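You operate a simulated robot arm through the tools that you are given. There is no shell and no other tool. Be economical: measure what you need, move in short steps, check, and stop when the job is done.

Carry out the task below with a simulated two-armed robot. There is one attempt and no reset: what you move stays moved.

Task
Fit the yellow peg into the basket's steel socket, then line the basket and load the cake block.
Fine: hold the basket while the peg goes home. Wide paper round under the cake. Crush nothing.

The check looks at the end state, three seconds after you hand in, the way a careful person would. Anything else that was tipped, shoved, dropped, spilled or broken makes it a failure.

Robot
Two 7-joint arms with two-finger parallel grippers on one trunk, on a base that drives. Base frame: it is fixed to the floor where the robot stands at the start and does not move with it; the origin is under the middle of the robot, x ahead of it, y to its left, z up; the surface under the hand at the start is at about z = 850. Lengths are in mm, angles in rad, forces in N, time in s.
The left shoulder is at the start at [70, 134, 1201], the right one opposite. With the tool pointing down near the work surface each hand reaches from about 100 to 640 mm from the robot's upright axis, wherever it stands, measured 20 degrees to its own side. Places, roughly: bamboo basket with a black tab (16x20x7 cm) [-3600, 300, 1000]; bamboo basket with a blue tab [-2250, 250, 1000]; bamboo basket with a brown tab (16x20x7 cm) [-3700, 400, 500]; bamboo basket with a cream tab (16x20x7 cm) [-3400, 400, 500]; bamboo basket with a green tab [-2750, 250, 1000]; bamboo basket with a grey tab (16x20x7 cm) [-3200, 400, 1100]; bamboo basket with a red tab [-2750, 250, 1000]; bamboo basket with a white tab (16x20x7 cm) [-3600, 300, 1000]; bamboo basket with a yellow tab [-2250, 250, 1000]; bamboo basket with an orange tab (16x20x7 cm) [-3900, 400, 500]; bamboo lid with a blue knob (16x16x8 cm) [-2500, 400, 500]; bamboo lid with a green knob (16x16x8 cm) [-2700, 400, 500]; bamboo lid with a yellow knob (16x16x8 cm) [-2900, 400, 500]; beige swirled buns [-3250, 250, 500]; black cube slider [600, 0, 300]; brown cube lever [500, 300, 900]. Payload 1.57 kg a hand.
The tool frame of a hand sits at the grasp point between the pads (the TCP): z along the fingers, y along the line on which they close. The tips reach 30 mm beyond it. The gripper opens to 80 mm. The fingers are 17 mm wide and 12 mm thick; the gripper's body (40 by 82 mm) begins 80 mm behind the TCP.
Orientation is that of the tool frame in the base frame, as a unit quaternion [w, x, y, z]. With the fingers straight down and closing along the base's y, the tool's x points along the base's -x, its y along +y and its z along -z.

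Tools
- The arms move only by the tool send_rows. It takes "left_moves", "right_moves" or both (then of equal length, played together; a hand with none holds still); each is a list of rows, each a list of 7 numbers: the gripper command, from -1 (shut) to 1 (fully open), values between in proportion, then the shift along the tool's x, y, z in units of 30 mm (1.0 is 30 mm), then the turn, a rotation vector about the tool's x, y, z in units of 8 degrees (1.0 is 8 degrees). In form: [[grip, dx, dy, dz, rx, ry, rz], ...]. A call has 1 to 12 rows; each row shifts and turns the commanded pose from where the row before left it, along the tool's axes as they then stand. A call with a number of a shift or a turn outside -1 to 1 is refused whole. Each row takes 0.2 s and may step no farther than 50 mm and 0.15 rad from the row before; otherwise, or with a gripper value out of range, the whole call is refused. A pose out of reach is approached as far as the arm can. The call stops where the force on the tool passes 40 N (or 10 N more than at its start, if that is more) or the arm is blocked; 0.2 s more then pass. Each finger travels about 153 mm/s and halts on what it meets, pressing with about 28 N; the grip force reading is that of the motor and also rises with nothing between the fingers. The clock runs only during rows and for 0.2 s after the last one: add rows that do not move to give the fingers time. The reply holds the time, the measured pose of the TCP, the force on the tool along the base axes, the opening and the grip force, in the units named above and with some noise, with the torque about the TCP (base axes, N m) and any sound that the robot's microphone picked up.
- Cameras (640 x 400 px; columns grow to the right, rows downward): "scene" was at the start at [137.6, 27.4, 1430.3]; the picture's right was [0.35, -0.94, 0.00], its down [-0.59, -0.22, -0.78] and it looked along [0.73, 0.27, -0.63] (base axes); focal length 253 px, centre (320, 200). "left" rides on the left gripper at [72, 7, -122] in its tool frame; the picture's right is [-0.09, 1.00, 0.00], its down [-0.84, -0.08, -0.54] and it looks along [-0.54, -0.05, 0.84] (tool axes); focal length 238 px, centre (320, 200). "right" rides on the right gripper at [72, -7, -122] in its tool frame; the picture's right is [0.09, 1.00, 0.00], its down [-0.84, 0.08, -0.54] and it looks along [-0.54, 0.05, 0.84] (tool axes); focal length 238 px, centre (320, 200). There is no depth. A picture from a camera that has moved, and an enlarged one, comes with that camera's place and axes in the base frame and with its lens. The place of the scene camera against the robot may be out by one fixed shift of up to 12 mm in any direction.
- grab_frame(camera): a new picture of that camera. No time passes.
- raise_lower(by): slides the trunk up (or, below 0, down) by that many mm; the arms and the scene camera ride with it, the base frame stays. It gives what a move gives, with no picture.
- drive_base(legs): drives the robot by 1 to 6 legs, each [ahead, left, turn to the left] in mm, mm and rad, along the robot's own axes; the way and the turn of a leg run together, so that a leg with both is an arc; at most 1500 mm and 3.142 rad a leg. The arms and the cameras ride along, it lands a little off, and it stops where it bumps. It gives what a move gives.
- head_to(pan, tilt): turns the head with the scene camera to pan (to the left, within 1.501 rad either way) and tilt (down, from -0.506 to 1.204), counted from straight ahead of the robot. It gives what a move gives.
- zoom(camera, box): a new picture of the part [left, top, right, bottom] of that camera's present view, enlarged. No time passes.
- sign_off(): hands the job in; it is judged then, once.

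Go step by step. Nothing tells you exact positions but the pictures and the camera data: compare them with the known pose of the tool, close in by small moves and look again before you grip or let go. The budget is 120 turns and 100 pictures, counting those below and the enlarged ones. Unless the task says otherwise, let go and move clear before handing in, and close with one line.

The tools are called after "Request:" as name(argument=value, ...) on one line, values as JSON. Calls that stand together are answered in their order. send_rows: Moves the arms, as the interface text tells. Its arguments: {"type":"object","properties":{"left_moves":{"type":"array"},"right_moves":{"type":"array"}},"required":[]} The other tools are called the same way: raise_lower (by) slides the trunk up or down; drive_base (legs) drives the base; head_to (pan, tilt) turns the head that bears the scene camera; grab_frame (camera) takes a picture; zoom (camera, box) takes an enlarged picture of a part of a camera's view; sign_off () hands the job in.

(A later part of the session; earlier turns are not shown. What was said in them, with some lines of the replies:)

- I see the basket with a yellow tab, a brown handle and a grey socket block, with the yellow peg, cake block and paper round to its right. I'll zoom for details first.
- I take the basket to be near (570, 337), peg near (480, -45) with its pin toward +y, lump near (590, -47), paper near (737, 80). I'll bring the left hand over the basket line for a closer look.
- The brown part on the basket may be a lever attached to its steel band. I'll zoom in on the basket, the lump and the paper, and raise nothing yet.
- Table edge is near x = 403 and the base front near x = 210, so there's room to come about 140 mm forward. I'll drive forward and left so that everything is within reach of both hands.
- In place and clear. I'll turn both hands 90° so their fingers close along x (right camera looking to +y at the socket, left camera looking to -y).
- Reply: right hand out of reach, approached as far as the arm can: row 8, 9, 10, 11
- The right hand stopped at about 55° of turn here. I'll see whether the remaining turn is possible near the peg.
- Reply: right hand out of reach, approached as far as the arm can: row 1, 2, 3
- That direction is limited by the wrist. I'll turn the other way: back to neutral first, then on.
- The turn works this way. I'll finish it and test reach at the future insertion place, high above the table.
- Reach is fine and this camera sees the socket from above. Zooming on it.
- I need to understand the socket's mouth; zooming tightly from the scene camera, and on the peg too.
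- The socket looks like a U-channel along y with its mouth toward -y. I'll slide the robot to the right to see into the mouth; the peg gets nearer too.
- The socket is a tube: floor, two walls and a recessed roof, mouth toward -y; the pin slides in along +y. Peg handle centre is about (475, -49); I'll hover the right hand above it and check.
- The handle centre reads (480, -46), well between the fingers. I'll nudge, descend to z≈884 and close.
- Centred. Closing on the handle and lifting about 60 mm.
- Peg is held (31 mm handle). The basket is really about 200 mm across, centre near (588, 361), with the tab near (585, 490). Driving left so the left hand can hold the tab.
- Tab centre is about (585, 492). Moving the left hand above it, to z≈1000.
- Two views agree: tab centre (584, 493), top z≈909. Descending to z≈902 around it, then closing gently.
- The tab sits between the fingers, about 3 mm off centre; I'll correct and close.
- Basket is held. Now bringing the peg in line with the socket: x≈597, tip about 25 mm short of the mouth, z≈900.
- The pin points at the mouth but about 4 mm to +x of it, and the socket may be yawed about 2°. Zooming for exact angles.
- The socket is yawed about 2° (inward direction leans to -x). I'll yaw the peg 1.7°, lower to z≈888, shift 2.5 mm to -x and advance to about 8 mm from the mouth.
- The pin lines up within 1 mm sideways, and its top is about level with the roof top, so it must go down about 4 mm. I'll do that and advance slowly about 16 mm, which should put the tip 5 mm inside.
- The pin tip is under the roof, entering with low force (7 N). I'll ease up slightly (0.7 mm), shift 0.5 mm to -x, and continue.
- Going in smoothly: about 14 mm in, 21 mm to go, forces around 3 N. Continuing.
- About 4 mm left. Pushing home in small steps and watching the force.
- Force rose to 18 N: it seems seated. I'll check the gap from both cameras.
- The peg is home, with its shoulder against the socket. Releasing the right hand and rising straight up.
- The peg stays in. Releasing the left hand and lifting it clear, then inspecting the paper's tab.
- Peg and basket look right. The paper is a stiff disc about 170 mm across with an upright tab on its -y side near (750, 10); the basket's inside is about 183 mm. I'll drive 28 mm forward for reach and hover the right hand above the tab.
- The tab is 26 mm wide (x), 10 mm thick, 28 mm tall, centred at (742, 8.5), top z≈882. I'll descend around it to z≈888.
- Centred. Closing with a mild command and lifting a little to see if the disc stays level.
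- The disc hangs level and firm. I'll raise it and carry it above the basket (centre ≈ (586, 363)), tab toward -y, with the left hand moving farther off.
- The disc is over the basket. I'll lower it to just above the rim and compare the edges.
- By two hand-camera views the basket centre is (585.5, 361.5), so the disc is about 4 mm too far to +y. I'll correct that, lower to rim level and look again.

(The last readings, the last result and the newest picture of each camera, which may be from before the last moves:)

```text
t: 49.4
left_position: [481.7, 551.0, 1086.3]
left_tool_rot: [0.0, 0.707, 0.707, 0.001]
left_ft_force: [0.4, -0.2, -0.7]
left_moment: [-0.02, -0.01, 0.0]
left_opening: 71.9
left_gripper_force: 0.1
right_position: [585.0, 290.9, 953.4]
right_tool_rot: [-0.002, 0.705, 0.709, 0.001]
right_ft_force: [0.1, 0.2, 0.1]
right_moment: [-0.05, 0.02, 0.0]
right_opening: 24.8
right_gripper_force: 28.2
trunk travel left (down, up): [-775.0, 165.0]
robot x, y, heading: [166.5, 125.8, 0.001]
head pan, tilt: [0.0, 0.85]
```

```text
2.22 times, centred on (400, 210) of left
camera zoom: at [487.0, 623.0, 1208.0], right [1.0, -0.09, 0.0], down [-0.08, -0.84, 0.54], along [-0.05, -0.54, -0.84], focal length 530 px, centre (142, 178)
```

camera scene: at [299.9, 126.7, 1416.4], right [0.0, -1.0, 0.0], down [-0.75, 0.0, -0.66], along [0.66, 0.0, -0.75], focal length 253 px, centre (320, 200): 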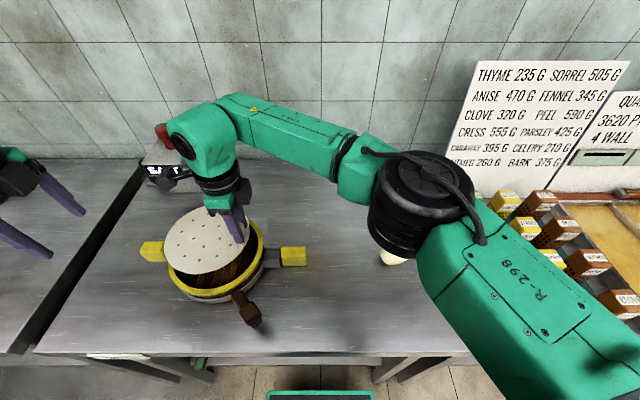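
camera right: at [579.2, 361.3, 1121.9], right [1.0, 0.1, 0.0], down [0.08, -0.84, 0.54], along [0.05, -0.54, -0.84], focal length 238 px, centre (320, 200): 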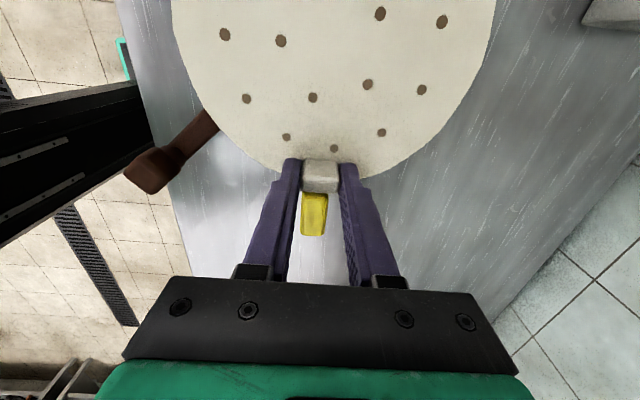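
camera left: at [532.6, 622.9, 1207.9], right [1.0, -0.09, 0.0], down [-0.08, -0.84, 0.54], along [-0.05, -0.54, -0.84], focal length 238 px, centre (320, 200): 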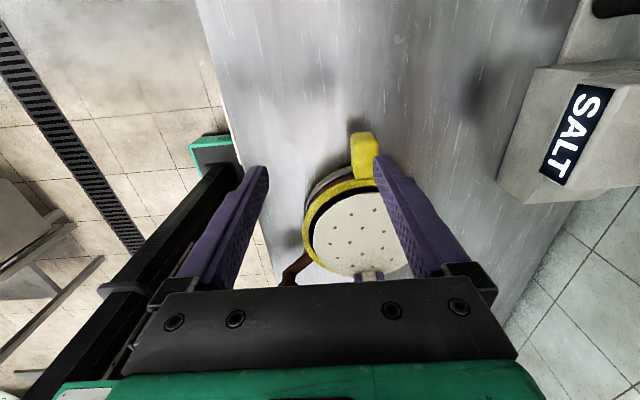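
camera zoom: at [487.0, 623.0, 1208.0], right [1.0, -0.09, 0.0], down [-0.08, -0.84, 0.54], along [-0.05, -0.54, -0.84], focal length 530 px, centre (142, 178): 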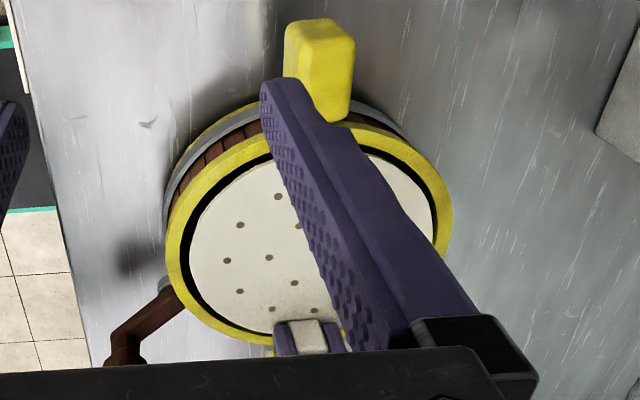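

At rim level the gap is larger on the -y and -x sides; I'll shift about 4 mm to -y and 2 mm to -x, then look once more before going in.

Request:
send_rows(right_moves=[[-0.5, -0.13, -0.07, 0, 0, 0, 0], [-0.5, 0, 0, 0.1, 0, 0, 0], [-0.5, 0, 0, 0, 0, 0, 0]], left_moves=[[0.8, 0, -0.7, 0, 0, 0, 0], [0.8, 0, -0.7, 0, 0, 0, 0], [0.8, 0, 0, 0, 0, 0, 0]])

Request:
zoom(camera="scene", box=[160, 205, 280, 300])

Request:
zoom(camera="left", box=[340, 120, 540, 300])

```text
t: 50.2
left_position: [440.9, 552.3, 1083.8]
left_tool_rot: [0.0, 0.706, 0.708, -0.001]
left_ft_force: [0.1, -0.1, -0.1]
left_moment: [0.02, 0.03, 0.0]
left_opening: 72.1
left_gripper_force: 0.0
right_position: [583.5, 287.6, 949.8]
right_tool_rot: [-0.002, 0.706, 0.708, 0.0]
right_ft_force: [0.2, 0.0, 0.4]
right_moment: [-0.02, 0.02, -0.01]
right_opening: 24.4
right_gripper_force: 27.7
trunk travel left (down, up): [-775.0, 165.0]
robot x, y, heading: [166.3, 131.0, 0.002]
head pan, tilt: [0.0, 0.85]
```

```text
4.21 times, centred on (220, 252) of scene
camera zoom: at [300.8, 127.5, 1416.3], right [0.0, -1.0, 0.0], down [-0.75, 0.0, -0.66], along [0.66, 0.0, -0.75], focal length 1066 px, centre (741, -21)
```

zoom: 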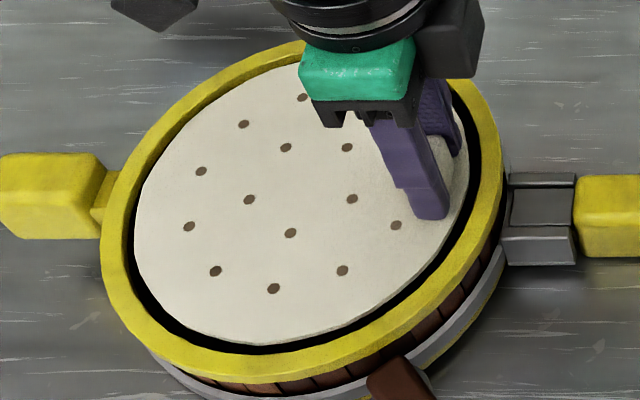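

```text
2.22 times, centred on (440, 210) of left
camera zoom: at [446.0, 624.0, 1206.0], right [1.0, -0.09, 0.0], down [-0.08, -0.84, 0.54], along [-0.05, -0.54, -0.84], focal length 530 px, centre (53, 178)
```

zoom: 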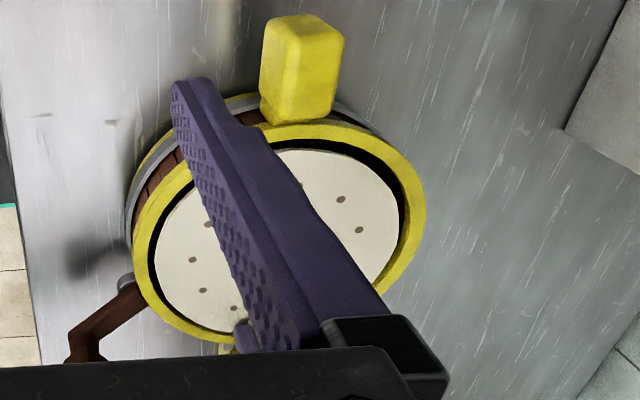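

Well centred now. Lowering into the basket in small steps, with a 1 mm trim.

Request:
send_rows(right_moves=[[-0.5, -0.03, -0.03, 0.13, 0, 0, 0], [-0.5, 0, 0, 0.13, 0, 0, 0], [-0.5, 0, 0, 0.13, 0, 0, 0], [-0.5, 0, 0, 0.13, 0, 0, 0], [-0.5, 0, 0, 0.13, 0, 0, 0], [-0.5, 0, 0, 0.13, 0, 0, 0], [-0.5, 0, 0, 0, 0, 0, 0]])

Request:
zoom(camera="scene", box=[160, 205, 280, 300])

```text
t: 51.8
left_position: [441.0, 552.0, 1083.4]
left_tool_rot: [0.001, 0.706, 0.708, 0.001]
left_ft_force: [-0.1, 0.1, -0.3]
left_moment: [0.0, 0.0, 0.0]
left_opening: 72.0
left_gripper_force: 0.0
right_position: [582.7, 285.2, 927.9]
right_tool_rot: [-0.002, 0.705, 0.709, 0.001]
right_ft_force: [-0.4, -0.4, -0.1]
right_moment: [-0.05, 0.0, -0.03]
right_opening: 24.7
right_gripper_force: 27.3
trunk travel left (down, up): [-775.0, 165.0]
robot x, y, heading: [161.3, 127.0, 0.004]
head pan, tilt: [0.0, 0.85]
```

```text
4.21 times, centred on (220, 252) of scene
camera zoom: at [299.7, 127.0, 1416.4], right [0.0, -1.0, 0.0], down [-0.75, 0.0, -0.66], along [0.66, 0.0, -0.75], focal length 1066 px, centre (741, -21)
```

zoom: 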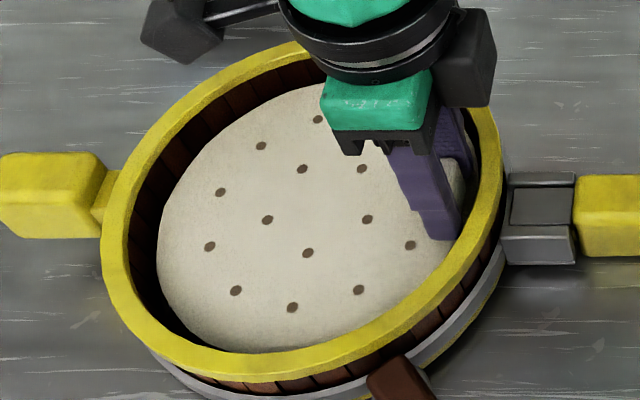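

In freely, no contact. Continuing down slowly until it touches the floor.

Request:
send_rows(right_moves=[[-0.5, 0, 0, 0.1, 0, 0, 0], [-0.5, 0, 0, 0.1, 0, 0, 0], [-0.5, 0, 0, 0.1, 0, 0, 0], [-0.5, 0, 0, 0, 0, 0, 0]])

Request:
send_rows(right_moves=[[-0.5, 0, 0, 0.1, 0, 0, 0], [-0.5, 0, 0, 0.1, 0, 0, 0], [-0.5, 0, 0, 0, 0, 0, 0]])

Request:
zoom(camera="scene", box=[160, 205, 280, 300])

```text
t: 52.8
left_position: [441.4, 552.8, 1083.1]
left_tool_rot: [0.001, 0.707, 0.707, 0.001]
left_ft_force: [0.9, -0.9, -0.1]
left_moment: [0.0, 0.05, -0.01]
left_opening: 71.9
left_gripper_force: 0.1
right_position: [582.0, 285.9, 917.8]
right_tool_rot: [-0.002, 0.705, 0.709, 0.001]
right_ft_force: [-0.6, 0.1, -0.4]
right_moment: [-0.06, -0.01, -0.01]
right_opening: 24.7
right_gripper_force: 27.5
trunk travel left (down, up): [-775.0, 165.0]
robot x, y, heading: [166.2, 131.3, -0.005]
head pan, tilt: [0.0, 0.85]
```

```text
t: 53.6
left_position: [440.2, 553.5, 1084.4]
left_tool_rot: [0.0, 0.707, 0.707, 0.001]
left_ft_force: [0.7, 0.7, 0.9]
left_moment: [0.02, 0.0, -0.03]
left_opening: 72.3
left_gripper_force: 0.0
right_position: [583.0, 285.5, 912.1]
right_tool_rot: [-0.002, 0.705, 0.709, 0.001]
right_ft_force: [-0.1, -0.1, 0.3]
right_moment: [-0.02, -0.02, 0.02]
right_opening: 24.8
right_gripper_force: 27.5
trunk travel left (down, up): [-775.0, 165.0]
robot x, y, heading: [167.0, 129.0, 0.001]
head pan, tilt: [0.0, 0.85]
```

```text
4.21 times, centred on (220, 252) of scene
camera zoom: at [299.7, 127.0, 1416.4], right [0.0, -1.0, 0.0], down [-0.75, 0.0, -0.66], along [0.66, 0.0, -0.75], focal length 1066 px, centre (741, -21)
```

zoom: 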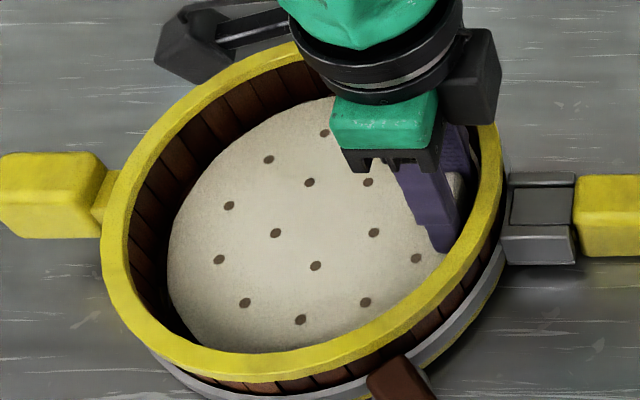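

Request:
send_rows(right_moves=[[-0.5, 0, 0, 0.08, 0, 0, 0], [-0.5, 0, 0, 0.08, 0, 0, 0], [-0.5, 0, 0, 0, 0, 0, 0]])

Request:
send_rows(right_moves=[[-0.5, 0, 0, 0.08, 0, 0, 0], [-0.5, 0, 0, 0.08, 0, 0, 0], [-0.5, 0, 0, 0, 0, 0, 0]])

Request:
zoom(camera="scene", box=[160, 205, 280, 300])

```text
t: 54.4
left_position: [439.7, 551.6, 1082.8]
left_tool_rot: [0.0, 0.706, 0.708, 0.0]
left_ft_force: [-0.2, -0.9, -0.2]
left_moment: [-0.02, 0.0, 0.0]
left_opening: 72.0
left_gripper_force: 0.1
right_position: [583.1, 285.4, 905.9]
right_tool_rot: [-0.002, 0.705, 0.709, 0.0]
right_ft_force: [0.1, -0.9, 0.0]
right_moment: [-0.03, -0.02, -0.04]
right_opening: 24.6
right_gripper_force: 27.8
trunk travel left (down, up): [-775.0, 165.0]
robot x, y, heading: [163.4, 131.0, 0.001]
head pan, tilt: [0.0, 0.85]
```

```text
t: 55.2
left_position: [438.6, 549.8, 1084.1]
left_tool_rot: [0.001, 0.707, 0.707, 0.001]
left_ft_force: [0.1, 0.0, 0.4]
left_moment: [0.04, 0.0, 0.03]
left_opening: 71.9
left_gripper_force: 0.1
right_position: [582.3, 284.1, 904.6]
right_tool_rot: [-0.001, 0.706, 0.709, 0.003]
right_ft_force: [5.3, -0.6, 20.8]
right_moment: [0.53, 0.03, -0.08]
right_opening: 24.4
right_gripper_force: 28.6
trunk travel left (down, up): [-775.0, 165.0]
robot x, y, heading: [162.0, 131.7, -0.001]
head pan, tilt: [0.0, 0.85]
```

```text
4.21 times, centred on (220, 252) of scene
camera zoom: at [297.8, 125.6, 1416.9], right [0.0, -1.0, 0.0], down [-0.75, 0.0, -0.66], along [0.66, 0.0, -0.75], focal length 1066 px, centre (741, -21)
```

zoom: 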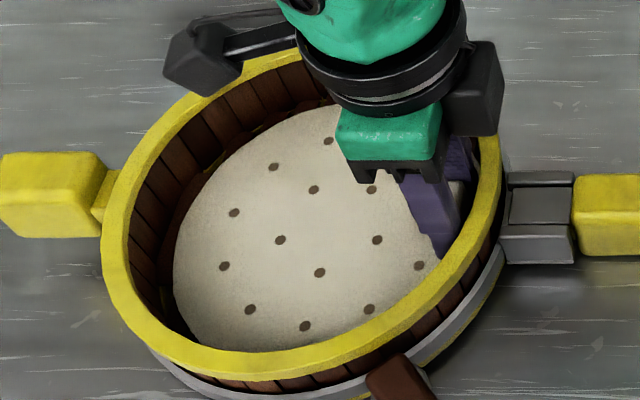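

Contact with the floor (floor z≈869). Easing up 1.5 mm, opening slightly, and lifting straight out.

Request:
send_rows(right_moves=[[-0.5, 0, 0, -0.05, 0, 0, 0], [-0.3, 0, 0, 0, 0, 0, 0], [-0.2, 0.06, 0, 0, 0, 0, 0], [-0.2, 0, 0, 0, 0, 0, 0], [-0.2, 0, 0, -0.2, 0, 0, 0], [-0.2, 0, 0, -0.5, 0, 0, 0], [-0.2, 0, 0, -0.8, 0, 0, 0], [-0.2, 0, 0, -0.9, 0, 0, 0], [-0.2, 0, 0, -0.9, 0, 0, 0], [-0.2, 0, 0, 0, 0, 0, 0]])

Request:
zoom(camera="scene", box=[140, 190, 320, 310])

Request:
grab_frame(camera="right")

```text
t: 57.4
left_position: [439.5, 552.4, 1083.8]
left_tool_rot: [0.001, 0.706, 0.708, 0.001]
left_ft_force: [0.4, 0.1, -0.2]
left_moment: [-0.01, 0.0, -0.04]
left_opening: 72.0
left_gripper_force: 0.1
right_position: [581.6, 289.8, 1005.2]
right_tool_rot: [-0.001, 0.706, 0.709, 0.0]
right_ft_force: [-0.7, 0.2, -0.4]
right_moment: [0.02, -0.01, -0.02]
right_opening: 32.2
right_gripper_force: 0.0
trunk travel left (down, up): [-775.0, 165.0]
robot x, y, heading: [163.0, 131.5, 0.003]
head pan, tilt: [0.0, 0.85]
```

```text
3.33 times, centred on (230, 250) of scene
camera zoom: at [299.9, 127.1, 1416.4], right [0.0, -1.0, 0.0], down [-0.75, 0.0, -0.66], along [0.66, 0.0, -0.75], focal length 844 px, centre (620, 33)
```

zoom: 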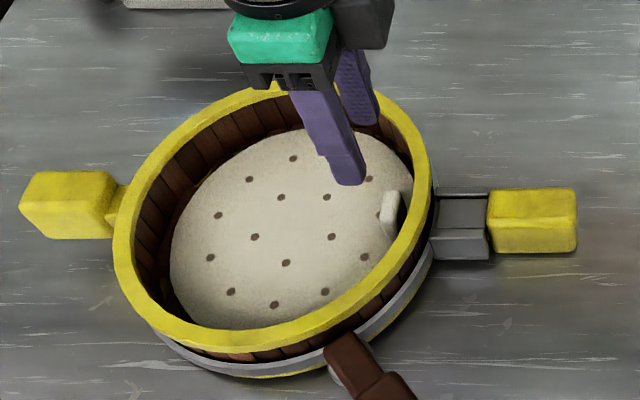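

```text
22 pictures are left
camera right: at [574.8, 359.6, 1127.3], right [1.0, 0.1, 0.0], down [0.08, -0.84, 0.54], along [0.05, -0.54, -0.84], focal length 238 px, centre (320, 200)
```

right: 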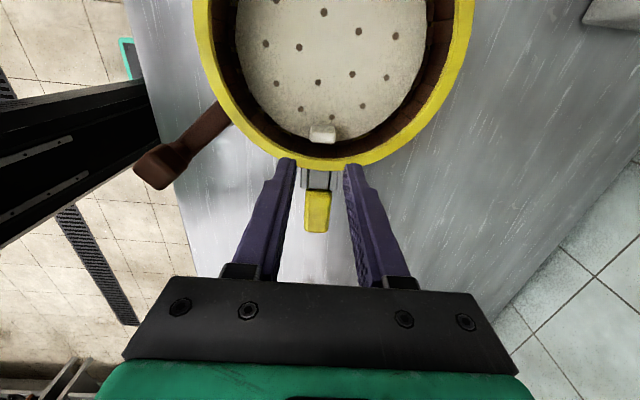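

The paper lies flat on the basket floor. Next the cake block near (590, -47): moving the right hand above it, opening wide.

Request:
send_rows(right_moves=[[0, -0.93, 0, -0.2, 0, 0, 0], [0.4, -0.95, 0.03, 0, 0, 0, 0], [0.8, -0.95, 0.03, 0, 0, 0, 0], [1, -0.95, 0.03, 0, 0, 0, 0], [1, -0.95, 0.03, 0, 0, 0, 0], [1, -0.95, 0.03, 0, 0, 0, 0], [1, -0.95, 0.03, 0, 0, 0, 0], [1, -0.95, 0.03, 0, 0, 0, 0], [1, -0.95, 0.03, 0, 0, 0, 0], [1, -0.95, 0.03, 0, 0, 0, 0], [1, -0.95, 0.03, 0.3, 0, 0, 0], [1, -0.5, 0.02, 0.7, 0, 0, 0]])

Request:
zoom(camera="right", box=[220, 50, 420, 200])

```text
t: 60.0
left_position: [440.7, 551.9, 1083.2]
left_tool_rot: [0.001, 0.706, 0.708, 0.0]
left_ft_force: [1.0, 0.2, -0.2]
left_moment: [0.01, -0.05, 0.01]
left_opening: 72.1
left_gripper_force: 0.1
right_position: [592.3, -42.8, 979.7]
right_tool_rot: [-0.002, 0.705, 0.709, 0.002]
right_ft_force: [-0.4, 0.6, -0.1]
right_moment: [0.01, -0.01, 0.01]
right_opening: 80.0
right_gripper_force: 0.0
trunk travel left (down, up): [-775.0, 165.0]
robot x, y, heading: [166.2, 130.4, 0.0]
head pan, tilt: [0.0, 0.85]
```

```text
2.67 times, centred on (320, 125) of right
camera zoom: at [586.5, 28.2, 1102.2], right [1.0, 0.1, 0.0], down [0.08, -0.84, 0.54], along [0.05, -0.54, -0.84], focal length 636 px, centre (320, 400)
```

zoom: 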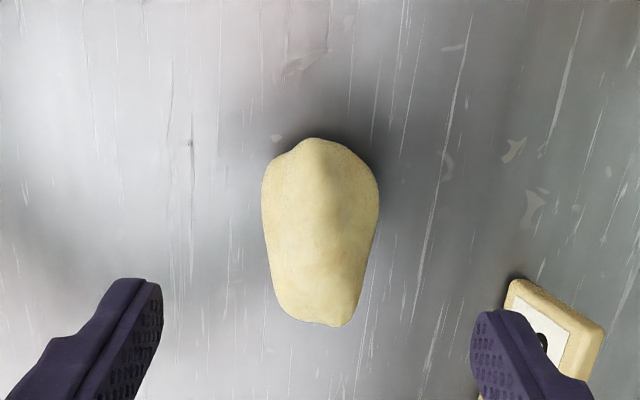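

The block is about 44 × 70 mm, centred near (592.5, -51). Descending around it with the opening at 64 mm.

Request:
send_rows(right_moves=[[0.6, -0.28, 0, 0.5, 0, 0, 0], [0.6, 0, 0, 0.9, 0, 0, 0], [0.6, 0, 0, 0.9, 0, 0, 0], [0.6, 0, 0, 0.6, 0, 0, 0], [0.6, 0, 0, 0.3, 0, 0, 0], [0.6, 0, 0, 0, 0, 0, 0]])

Request:
zoom(camera="right", box=[220, 60, 420, 220])

Request:
zoom(camera="scene", box=[350, 200, 440, 280])

```text
t: 61.4
left_position: [440.5, 551.9, 1083.5]
left_tool_rot: [0.0, 0.706, 0.708, 0.0]
left_ft_force: [-0.3, 0.3, -0.4]
left_moment: [-0.04, 0.02, 0.01]
left_opening: 72.1
left_gripper_force: 0.1
right_position: [593.8, -50.8, 884.3]
right_tool_rot: [-0.002, 0.705, 0.709, 0.001]
right_ft_force: [0.0, 0.3, 0.3]
right_moment: [-0.02, -0.03, -0.02]
right_opening: 64.1
right_gripper_force: 0.1
trunk travel left (down, up): [-775.0, 165.0]
robot x, y, heading: [164.4, 129.1, 0.001]
head pan, tilt: [0.0, 0.85]
```

```text
2.50 times, centred on (320, 140) of right
camera zoom: at [586.9, 19.9, 1006.5], right [1.0, 0.1, 0.0], down [0.08, -0.84, 0.54], along [0.05, -0.54, -0.84], focal length 596 px, centre (320, 350)
```

zoom: 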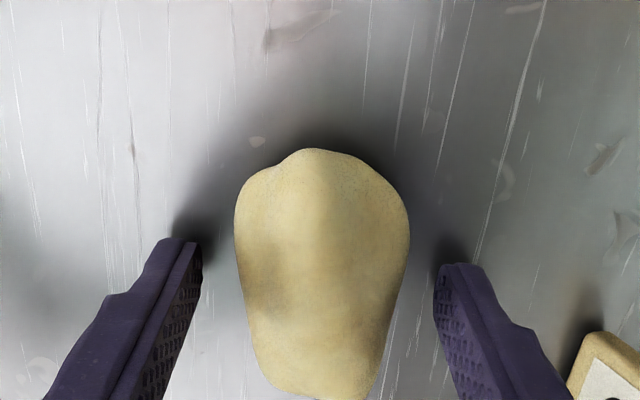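

```text
5.00 times, centred on (395, 240) of scene
camera zoom: at [299.6, 126.9, 1416.4], right [0.0, -1.0, 0.0], down [-0.75, 0.0, -0.66], along [0.66, 0.0, -0.75], focal length 1265 px, centre (-55, 0)
```

zoom: 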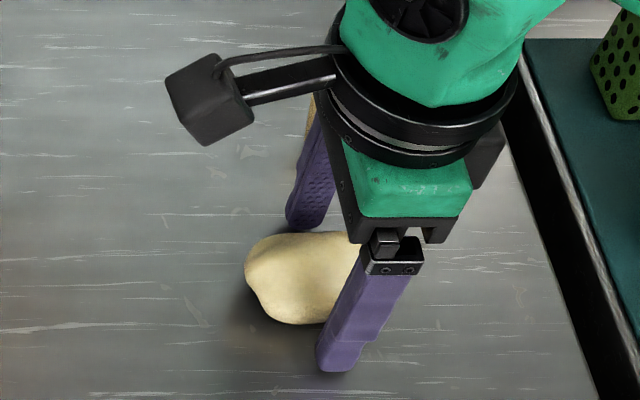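

Straddled. I'll shift 6 mm toward the wider end and close gradually, reading force.

Request:
send_rows(right_moves=[[0.4, 0.2, 0, 0.03, 0, 0, 0], [0.2, 0, 0, 0, 0, 0, 0], [0.1, 0, 0, 0, 0, 0, 0], [0.1, 0, 0, 0, 0, 0, 0]])

Request:
send_rows(right_moves=[[0.05, 0, 0, 0, 0, 0, 0], [0.0, 0, 0, 0, 0, 0, 0], [0, 0, 0, 0, 0, 0, 0]])

```text
t: 62.4
left_position: [441.1, 552.4, 1082.7]
left_tool_rot: [0.0, 0.707, 0.707, 0.001]
left_ft_force: [0.7, -0.4, -0.7]
left_moment: [-0.01, 0.01, -0.01]
left_opening: 72.2
left_gripper_force: 0.0
right_position: [594.0, -46.2, 883.0]
right_tool_rot: [-0.001, 0.705, 0.71, 0.0]
right_ft_force: [-0.4, 0.4, 0.2]
right_moment: [0.01, 0.05, 0.0]
right_opening: 44.1
right_gripper_force: 0.0
trunk travel left (down, up): [-775.0, 165.0]
robot x, y, heading: [166.3, 134.0, 0.0]
head pan, tilt: [0.0, 0.85]
```

```text
t: 63.2
left_position: [440.9, 552.2, 1083.8]
left_tool_rot: [0.001, 0.706, 0.708, 0.001]
left_ft_force: [-0.5, 0.1, 0.0]
left_moment: [-0.02, 0.02, 0.0]
left_opening: 71.8
left_gripper_force: 0.1
right_position: [594.5, -46.8, 881.7]
right_tool_rot: [-0.002, 0.705, 0.709, 0.001]
right_ft_force: [-0.8, -0.1, 0.5]
right_moment: [0.01, 0.01, 0.0]
right_opening: 40.6
right_gripper_force: 0.1
trunk travel left (down, up): [-775.0, 165.0]
robot x, y, heading: [163.3, 127.4, -0.0]
head pan, tilt: [0.0, 0.85]
```

Request:
send_rows(right_moves=[[-0.04, 0, 0, 0, 0, 0, 0], [-0.08, 0, 0, 0, 0, 0, 0], [-0.08, 0, 0, 0, 0, 0, 0]])

Request:
send_rows(right_moves=[[-0.12, 0, 0, 0, 0, 0, 0], [-0.16, 0, 0, 0, 0, 0, 0], [-0.16, 0, 0, 0, 0, 0, 0]])

Request:
zoom(camera="right", box=[240, 80, 400, 220])

```text
t: 64.0
left_position: [440.7, 552.2, 1083.6]
left_tool_rot: [0.001, 0.706, 0.708, 0.0]
left_ft_force: [-0.2, -0.3, -1.0]
left_moment: [0.05, -0.02, -0.02]
left_opening: 72.0
left_gripper_force: 0.1
right_position: [594.5, -44.3, 883.4]
right_tool_rot: [-0.002, 0.705, 0.709, 0.0]
right_ft_force: [0.6, 0.0, 0.9]
right_moment: [0.0, -0.03, -0.02]
right_opening: 39.6
right_gripper_force: 27.8
trunk travel left (down, up): [-775.0, 165.0]
robot x, y, heading: [166.0, 129.7, -0.004]
head pan, tilt: [0.0, 0.85]
```

```text
t: 64.8
left_position: [440.7, 551.8, 1083.1]
left_tool_rot: [0.002, 0.706, 0.708, 0.0]
left_ft_force: [0.0, 0.0, 0.7]
left_moment: [-0.01, -0.02, 0.01]
left_opening: 72.0
left_gripper_force: 0.1
right_position: [593.8, -44.5, 882.9]
right_tool_rot: [-0.002, 0.705, 0.709, 0.001]
right_ft_force: [0.2, 0.7, 0.7]
right_moment: [-0.02, 0.02, 0.0]
right_opening: 39.9
right_gripper_force: 27.9
trunk travel left (down, up): [-775.0, 165.0]
robot x, y, heading: [161.8, 129.8, -0.003]
head pan, tilt: [0.0, 0.85]
```

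```text
2.86 times, centred on (320, 150) of right
camera zoom: at [587.8, 26.0, 1005.7], right [1.0, 0.1, 0.0], down [0.08, -0.84, 0.54], along [0.05, -0.54, -0.84], focal length 681 px, centre (320, 343)
```

zoom: 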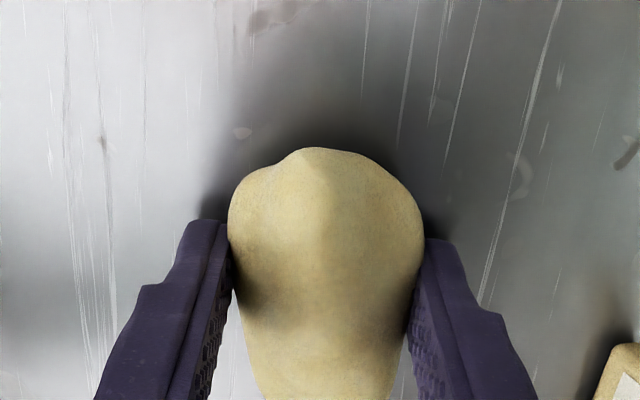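

The block is firm at 39.8 mm. Lifting and carrying it toward the basket.

Request:
send_rows(right_moves=[[-0.2, 0, 0, -0.3, 0, 0, 0], [-0.2, 0, 0, -0.6, 0, 0, 0], [-0.2, 0, 0, -0.8, 0, 0, 0], [-0.2, 0, 0, -0.9, 0, 0, 0], [-0.2, 0, 0, -0.9, 0, 0, 0], [-0.2, 0, 0, -0.5, 0, 0, 0], [-0.2, 0, 0, 0, 0, 0, 0]])

Request:
grab_frame(camera="scene")

```text
t: 66.4
left_position: [440.8, 552.9, 1083.4]
left_tool_rot: [0.002, 0.706, 0.708, 0.001]
left_ft_force: [0.3, -0.6, 0.2]
left_moment: [-0.03, 0.03, 0.0]
left_opening: 72.2
left_gripper_force: 0.1
right_position: [594.7, -43.5, 1003.2]
right_tool_rot: [-0.002, 0.705, 0.709, 0.001]
right_ft_force: [-0.5, -0.2, 0.1]
right_moment: [-0.01, 0.03, -0.01]
right_opening: 39.5
right_gripper_force: 27.8
trunk travel left (down, up): [-775.0, 165.0]
robot x, y, heading: [165.9, 127.8, 0.001]
head pan, tilt: [0.0, 0.85]
```

```text
17 pictures are left
camera scene: at [299.9, 126.7, 1416.4], right [0.0, -1.0, 0.0], down [-0.75, 0.0, -0.66], along [0.66, 0.0, -0.75], focal length 253 px, centre (320, 200)
```

scene: 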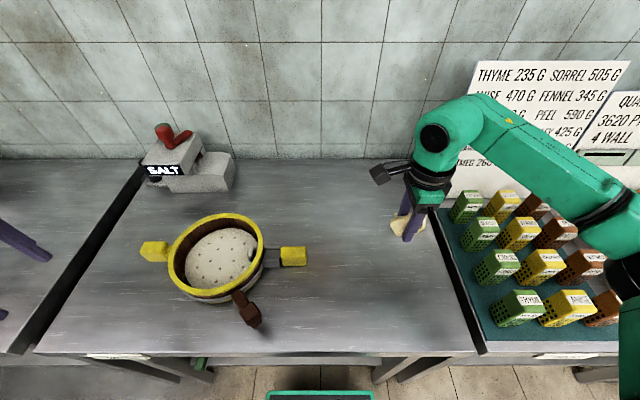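

Block held well. Carrying it over to the basket.

Request:
send_rows(right_moves=[[-0.2, 0.5, -0.02, 0, 0, 0, 0], [-0.2, 0.9, -0.03, 0, 0, 0, 0], [-0.2, 0.95, -0.03, 0, 0, 0, 0], [-0.2, 0.95, -0.03, 0, 0, 0, 0], [-0.2, 0.95, -0.03, 0, 0, 0, 0], [-0.2, 0.95, -0.03, 0, 0, 0, 0], [-0.2, 0.95, -0.03, 0, 0, 0, 0], [-0.2, 0.95, -0.03, 0, 0, 0, 0], [-0.2, 0.95, -0.03, 0, 0, 0, 0], [-0.2, 0.95, -0.03, 0, 0, 0, 0], [-0.2, 0.95, -0.03, 0, 0, 0, 0], [-0.2, 0.95, 0, 0, 0, 0, 0]])

Request:
send_rows(right_moves=[[-0.2, 0.95, 0, 0, 0, 0, 0], [-0.2, 0.95, 0, 0, 0, 0, 0], [-0.2, 0.6, 0, 0.3, 0, 0, 0], [-0.2, 0.2, 0, 0.5, 0, 0, 0], [-0.2, 0, 0, 0, 0, 0, 0]])

Request:
grab_frame(camera="scene")

Request:
grab_frame(camera="right")

```text
t: 69.0
left_position: [440.8, 553.2, 1082.9]
left_tool_rot: [0.001, 0.706, 0.708, 0.0]
left_ft_force: [-0.2, -0.2, 0.2]
left_moment: [-0.04, 0.01, 0.0]
left_opening: 72.2
left_gripper_force: 0.1
right_position: [581.2, 284.7, 1002.4]
right_tool_rot: [-0.002, 0.705, 0.709, 0.0]
right_ft_force: [0.0, 0.0, -1.0]
right_moment: [-0.02, -0.02, -0.02]
right_opening: 39.7
right_gripper_force: 28.3
trunk travel left (down, up): [-775.0, 165.0]
robot x, y, heading: [159.4, 128.2, -0.007]
head pan, tilt: [0.0, 0.85]
```

```text
t: 70.2
left_position: [439.9, 550.8, 1083.4]
left_tool_rot: [0.0, 0.707, 0.707, 0.0]
left_ft_force: [0.4, 0.1, -0.4]
left_moment: [-0.04, -0.02, 0.01]
left_opening: 71.6
left_gripper_force: 0.1
right_position: [583.7, 312.6, 990.5]
right_tool_rot: [-0.001, 0.705, 0.709, 0.002]
right_ft_force: [0.5, 0.2, -0.2]
right_moment: [-0.01, 0.02, 0.03]
right_opening: 39.8
right_gripper_force: 27.6
right hand out of reach, approached as far as the arm can: row 2, 3, 4
trunk travel left (down, up): [-775.0, 165.0]
robot x, y, heading: [164.8, 130.5, 0.002]
head pan, tilt: [0.0, 0.85]
```

```text
16 pictures are left
camera scene: at [299.7, 126.9, 1416.4], right [0.0, -1.0, 0.0], down [-0.75, 0.0, -0.66], along [0.66, 0.0, -0.75], focal length 253 px, centre (320, 200)
```

scene: 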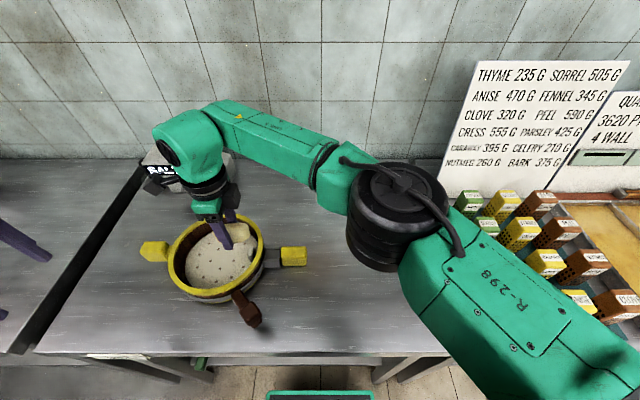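

```text
15 pictures are left
camera right: at [576.6, 383.1, 1113.4], right [1.0, 0.1, 0.0], down [0.08, -0.84, 0.54], along [0.05, -0.54, -0.84], focal length 238 px, centre (320, 200)
```

right: 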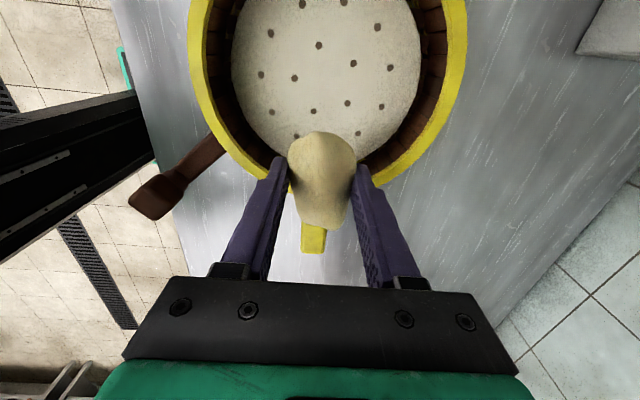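

The arm's limit is at y≈313, so I'll drive the base 58 mm left with the block held high.

Request:
drive_base(legs=[[0, 58, 0]])

Request:
zoom(camera="scene", box=[180, 180, 360, 310])

Request:
grab_frame(camera="right")

```text
t: 71.1
left_position: [440.6, 604.9, 1086.4]
left_tool_rot: [-0.001, 0.707, 0.708, 0.003]
left_ft_force: [-0.2, -1.4, 0.5]
left_moment: [0.02, -0.01, 0.0]
left_opening: 71.9
left_gripper_force: 0.1
right_position: [584.2, 366.6, 991.9]
right_tool_rot: [-0.003, 0.705, 0.709, 0.004]
right_ft_force: [0.0, 0.0, 0.0]
right_moment: [0.04, -0.01, -0.02]
right_opening: 39.7
right_gripper_force: 27.9
trunk travel left (down, up): [-775.0, 165.0]
robot x, y, heading: [162.2, 186.0, -0.0]
head pan, tilt: [0.0, 0.85]
```

```text
3.08 times, centred on (270, 245) of scene
camera zoom: at [299.7, 178.4, 1416.4], right [0.0, -1.0, 0.0], down [-0.75, 0.0, -0.66], along [0.66, 0.0, -0.75], focal length 779 px, centre (474, 62)
```

zoom: 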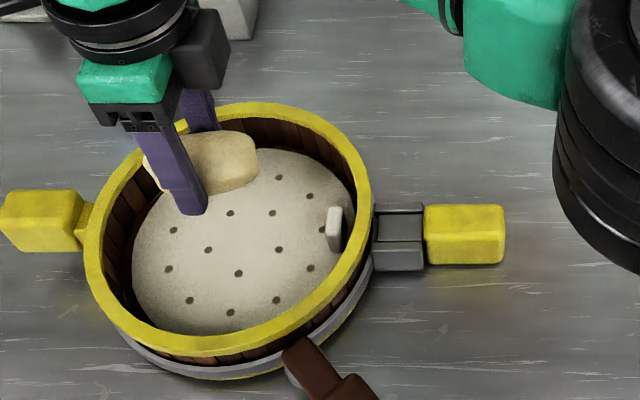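

```text
13 pictures are left
camera right: at [576.8, 435.9, 1114.7], right [1.0, 0.1, 0.0], down [0.08, -0.84, 0.53], along [0.05, -0.53, -0.85], focal length 238 px, centre (320, 200)
```

right: 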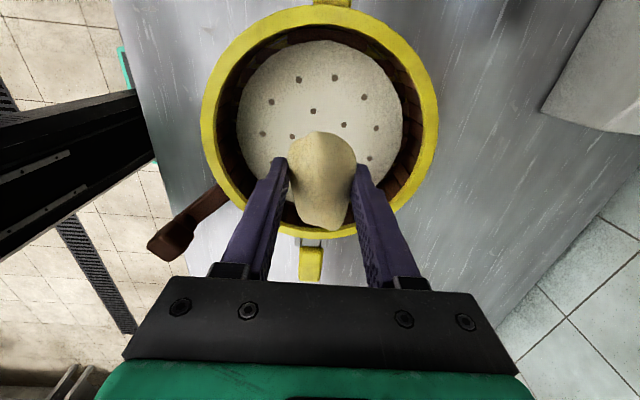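

Block is above the basket centre. Lowering it in.

Request:
send_rows(right_moves=[[-0.2, 0, 0, 0.6, 0, 0, 0], [-0.2, 0, 0, 0.6, 0, 0, 0], [-0.2, 0, 0, 0.5, 0, 0, 0], [-0.2, 0, 0, 0.4, 0, 0, 0], [-0.2, 0, 0, 0.3, 0, 0, 0], [-0.2, 0, 0, 0, 0, 0, 0]])

Request:
zoom(camera="scene", box=[180, 180, 360, 310])

```text
t: 72.5
left_position: [441.2, 610.2, 1084.0]
left_tool_rot: [0.001, 0.706, 0.708, 0.0]
left_ft_force: [-0.1, 0.6, 0.2]
left_moment: [-0.02, -0.03, -0.02]
left_opening: 71.6
left_gripper_force: 0.1
right_position: [586.5, 365.9, 916.7]
right_tool_rot: [-0.003, 0.705, 0.709, 0.002]
right_ft_force: [-0.5, -0.3, -1.8]
right_moment: [-0.01, 0.01, 0.02]
right_opening: 39.4
right_gripper_force: 28.2
right hand out of reach, approached as far as the arm can: row 4
trunk travel left (down, up): [-775.0, 165.0]
robot x, y, heading: [163.7, 186.9, 0.002]
head pan, tilt: [0.0, 0.85]
```

```text
3.08 times, centred on (270, 245) of scene
camera zoom: at [299.8, 185.3, 1416.4], right [0.0, -1.0, 0.0], down [-0.75, 0.0, -0.66], along [0.66, 0.0, -0.75], focal length 779 px, centre (474, 62)
```

zoom: 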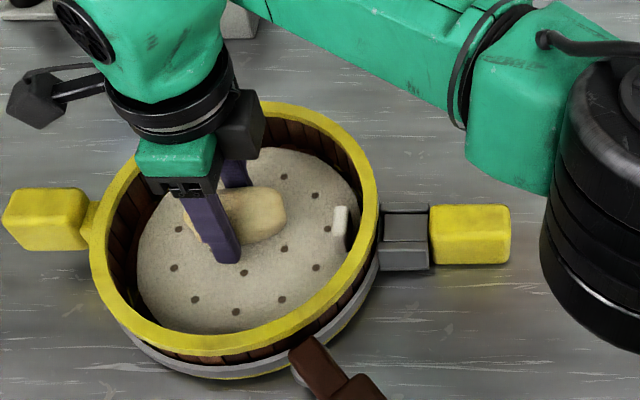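

Nearly there (about 11 mm above). Lowering slowly with pauses.

Request:
send_rows(right_moves=[[-0.2, 0, 0, 0.1, 0, 0, 0], [-0.2, 0, 0, 0.1, 0, 0, 0], [-0.2, 0, 0, 0.07, 0, 0, 0], [-0.2, 0, 0, 0, 0, 0, 0]])

Request:
send_rows(right_moves=[[-0.2, 0, 0, 0.05, 0, 0, 0], [-0.2, 0, 0, 0, 0, 0, 0]])

```text
t: 73.5
left_position: [439.6, 610.9, 1083.1]
left_tool_rot: [0.0, 0.706, 0.708, 0.001]
left_ft_force: [-0.2, -0.1, -0.4]
left_moment: [0.03, -0.03, 0.0]
left_opening: 71.9
left_gripper_force: 0.0
right_position: [585.5, 364.4, 910.5]
right_tool_rot: [-0.003, 0.705, 0.709, 0.003]
right_ft_force: [0.2, 0.0, -0.8]
right_moment: [-0.02, 0.0, 0.02]
right_opening: 39.6
right_gripper_force: 28.0
trunk travel left (down, up): [-775.0, 165.0]
robot x, y, heading: [164.4, 184.2, 0.004]
head pan, tilt: [0.0, 0.85]
```

```text
t: 74.1
left_position: [439.7, 609.9, 1083.2]
left_tool_rot: [0.0, 0.706, 0.708, 0.0]
left_ft_force: [0.3, -0.8, -0.5]
left_moment: [0.0, 0.0, 0.03]
left_opening: 72.0
left_gripper_force: 0.0
right_position: [586.7, 364.5, 909.4]
right_tool_rot: [-0.003, 0.705, 0.709, 0.002]
right_ft_force: [0.5, 0.5, -1.2]
right_moment: [-0.02, -0.01, 0.03]
right_opening: 39.7
right_gripper_force: 27.6
trunk travel left (down, up): [-775.0, 165.0]
robot x, y, heading: [164.4, 185.4, 0.004]
head pan, tilt: [0.0, 0.85]
```

Request:
send_rows(right_moves=[[-0.2, 0, 0, 0.06, 0, 0, 0], [-0.2, 0, 0, 0.04, 0, 0, 0], [-0.2, 0, 0, 0, 0, 0, 0]])

Request:
send_rows(right_moves=[[-0.2, 0, 0, 0.05, 0, 0, 0], [-0.2, 0, 0, 0, 0, 0, 0]])

```text
t: 74.9
left_position: [440.7, 610.5, 1083.7]
left_tool_rot: [0.0, 0.707, 0.708, 0.0]
left_ft_force: [0.6, -0.6, -0.1]
left_moment: [0.02, 0.01, 0.01]
left_opening: 72.1
left_gripper_force: 0.0
right_position: [584.7, 363.7, 906.7]
right_tool_rot: [-0.002, 0.705, 0.709, 0.002]
right_ft_force: [-0.2, 0.7, -1.4]
right_moment: [0.01, 0.0, -0.02]
right_opening: 39.4
right_gripper_force: 28.6
trunk travel left (down, up): [-775.0, 165.0]
robot x, y, heading: [164.4, 187.4, 0.002]
head pan, tilt: [0.0, 0.85]
```

```text
t: 75.5
left_position: [440.8, 609.6, 1084.0]
left_tool_rot: [0.001, 0.706, 0.708, 0.0]
left_ft_force: [0.2, 0.3, 0.0]
left_moment: [-0.01, 0.01, 0.01]
left_opening: 71.9
left_gripper_force: 0.1
right_position: [584.6, 365.4, 905.4]
right_tool_rot: [-0.002, 0.705, 0.709, 0.003]
right_ft_force: [0.5, 0.2, 2.4]
right_moment: [-0.11, 0.01, 0.05]
right_opening: 39.6
right_gripper_force: 28.1
trunk travel left (down, up): [-775.0, 165.0]
robot x, y, heading: [167.4, 189.7, 0.002]
head pan, tilt: [0.0, 0.85]
```

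Light contact (2 N) at z≈905: it rests on the paper. Opening gently and lifting out.

Request:
send_rows(right_moves=[[0.1, 0, 0, 0, 0, 0, 0], [0.3, 0, 0, 0, 0, 0, 0], [0.4, 0, 0, 0, 0, 0, 0], [0.4, 0, 0, -0.3, 0, 0, 0], [0.4, 0, 0, -0.6, 0, 0, 0], [0.4, 0, 0, -0.8, 0, 0, 0], [0.4, 0, 0, -0.9, 0, 0, 0], [0.4, 0, 0, -0.9, 0, 0, 0], [0.4, 0, 0, -0.5, 0, 0, 0], [0.4, 0, 0, 0, 0, 0, 0]])

Request:
zoom(camera="scene", box=[180, 180, 360, 310])

```text
t: 77.7
left_position: [441.3, 609.7, 1083.6]
left_tool_rot: [0.001, 0.707, 0.708, 0.0]
left_ft_force: [-0.6, -0.1, -0.2]
left_moment: [-0.01, 0.02, 0.03]
left_opening: 72.0
left_gripper_force: 0.2
right_position: [585.4, 367.2, 1025.4]
right_tool_rot: [-0.002, 0.705, 0.709, 0.002]
right_ft_force: [-0.4, 0.1, 0.3]
right_moment: [-0.03, -0.01, 0.02]
right_opening: 56.0
right_gripper_force: 0.1
trunk travel left (down, up): [-775.0, 165.0]
robot x, y, heading: [168.5, 186.7, 0.002]
head pan, tilt: [0.0, 0.85]
```

```text
3.08 times, centred on (270, 245) of scene
camera zoom: at [299.9, 184.7, 1416.4], right [0.0, -1.0, 0.0], down [-0.75, 0.0, -0.66], along [0.66, 0.0, -0.75], focal length 779 px, centre (474, 62)
```

zoom: 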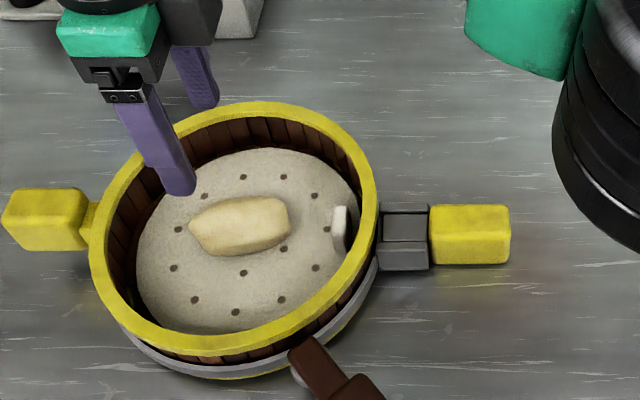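

Block rests on the paper in the basket. Moving the right hand clear, then a last overall check including the peg seat.

Request:
send_rows(right_moves=[[0.4, -0.8, -0.3, -0.5, 0, 0, 0], [0.4, -0.9, -0.5, 0, 0, 0, 0], [0.4, -0.9, -0.5, 0, 0, 0, 0], [0.4, -0.9, -0.5, 0, 0, 0, 0], [0.4, -0.9, -0.5, 0, 0, 0, 0], [0.4, -0.9, -0.5, 0, 0, 0, 0], [0.4, -0.9, 0, 0, 0, 0, 0], [0.4, -0.9, 0, 0, 0, 0, 0], [0.4, 0, 0, 0, 0, 0, 0]])

Request:
grab_frame(camera="scene")

Request:
zoom(camera="scene", box=[280, 225, 330, 260])

```text
t: 79.7
left_position: [440.7, 611.1, 1084.5]
left_tool_rot: [0.001, 0.707, 0.708, 0.0]
left_ft_force: [0.7, 1.2, 0.8]
left_moment: [-0.04, 0.0, -0.02]
left_opening: 71.8
left_gripper_force: 0.0
right_position: [505.3, 149.3, 1039.1]
right_tool_rot: [-0.001, 0.706, 0.709, 0.001]
right_ft_force: [0.0, 0.2, -0.3]
right_moment: [0.01, 0.0, 0.0]
right_opening: 56.0
right_gripper_force: 0.0
trunk travel left (down, up): [-775.0, 165.0]
robot x, y, heading: [165.3, 184.6, -0.0]
head pan, tilt: [0.0, 0.85]
```

```text
10 pictures are left
camera scene: at [299.7, 185.4, 1416.4], right [0.0, -1.0, 0.0], down [-0.75, 0.0, -0.66], along [0.66, 0.0, -0.75], focal length 253 px, centre (320, 200)
```

scene: 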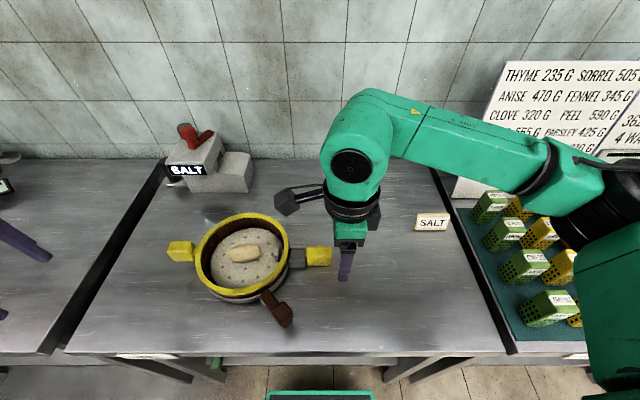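

```text
11.43 times, centred on (305, 242) of scene
camera zoom: at [299.7, 185.4, 1416.4], right [0.0, -1.0, 0.0], down [-0.75, 0.0, -0.66], along [0.66, 0.0, -0.75], focal length 2892 px, centre (491, -286)
```

zoom: 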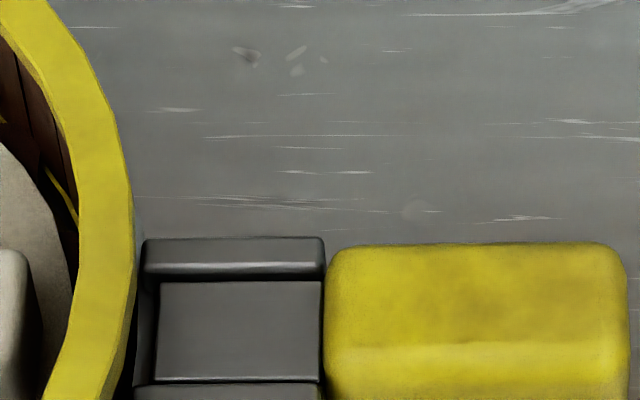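

The peg is seated flush in the socket, the paper lies flat, the cake block sits on it, both hands are clear, and the SALT sign and the rest of the bench look undisturbed. Handing in.

Request:
sign_off()

```text
The job is handed in.
```

The job is handed in: the yellow peg is seated flush in the basket's steel socket, the paper round lies flat on the basket floor, and the cake block rests on the paper, with nothing else visibly disturbed.
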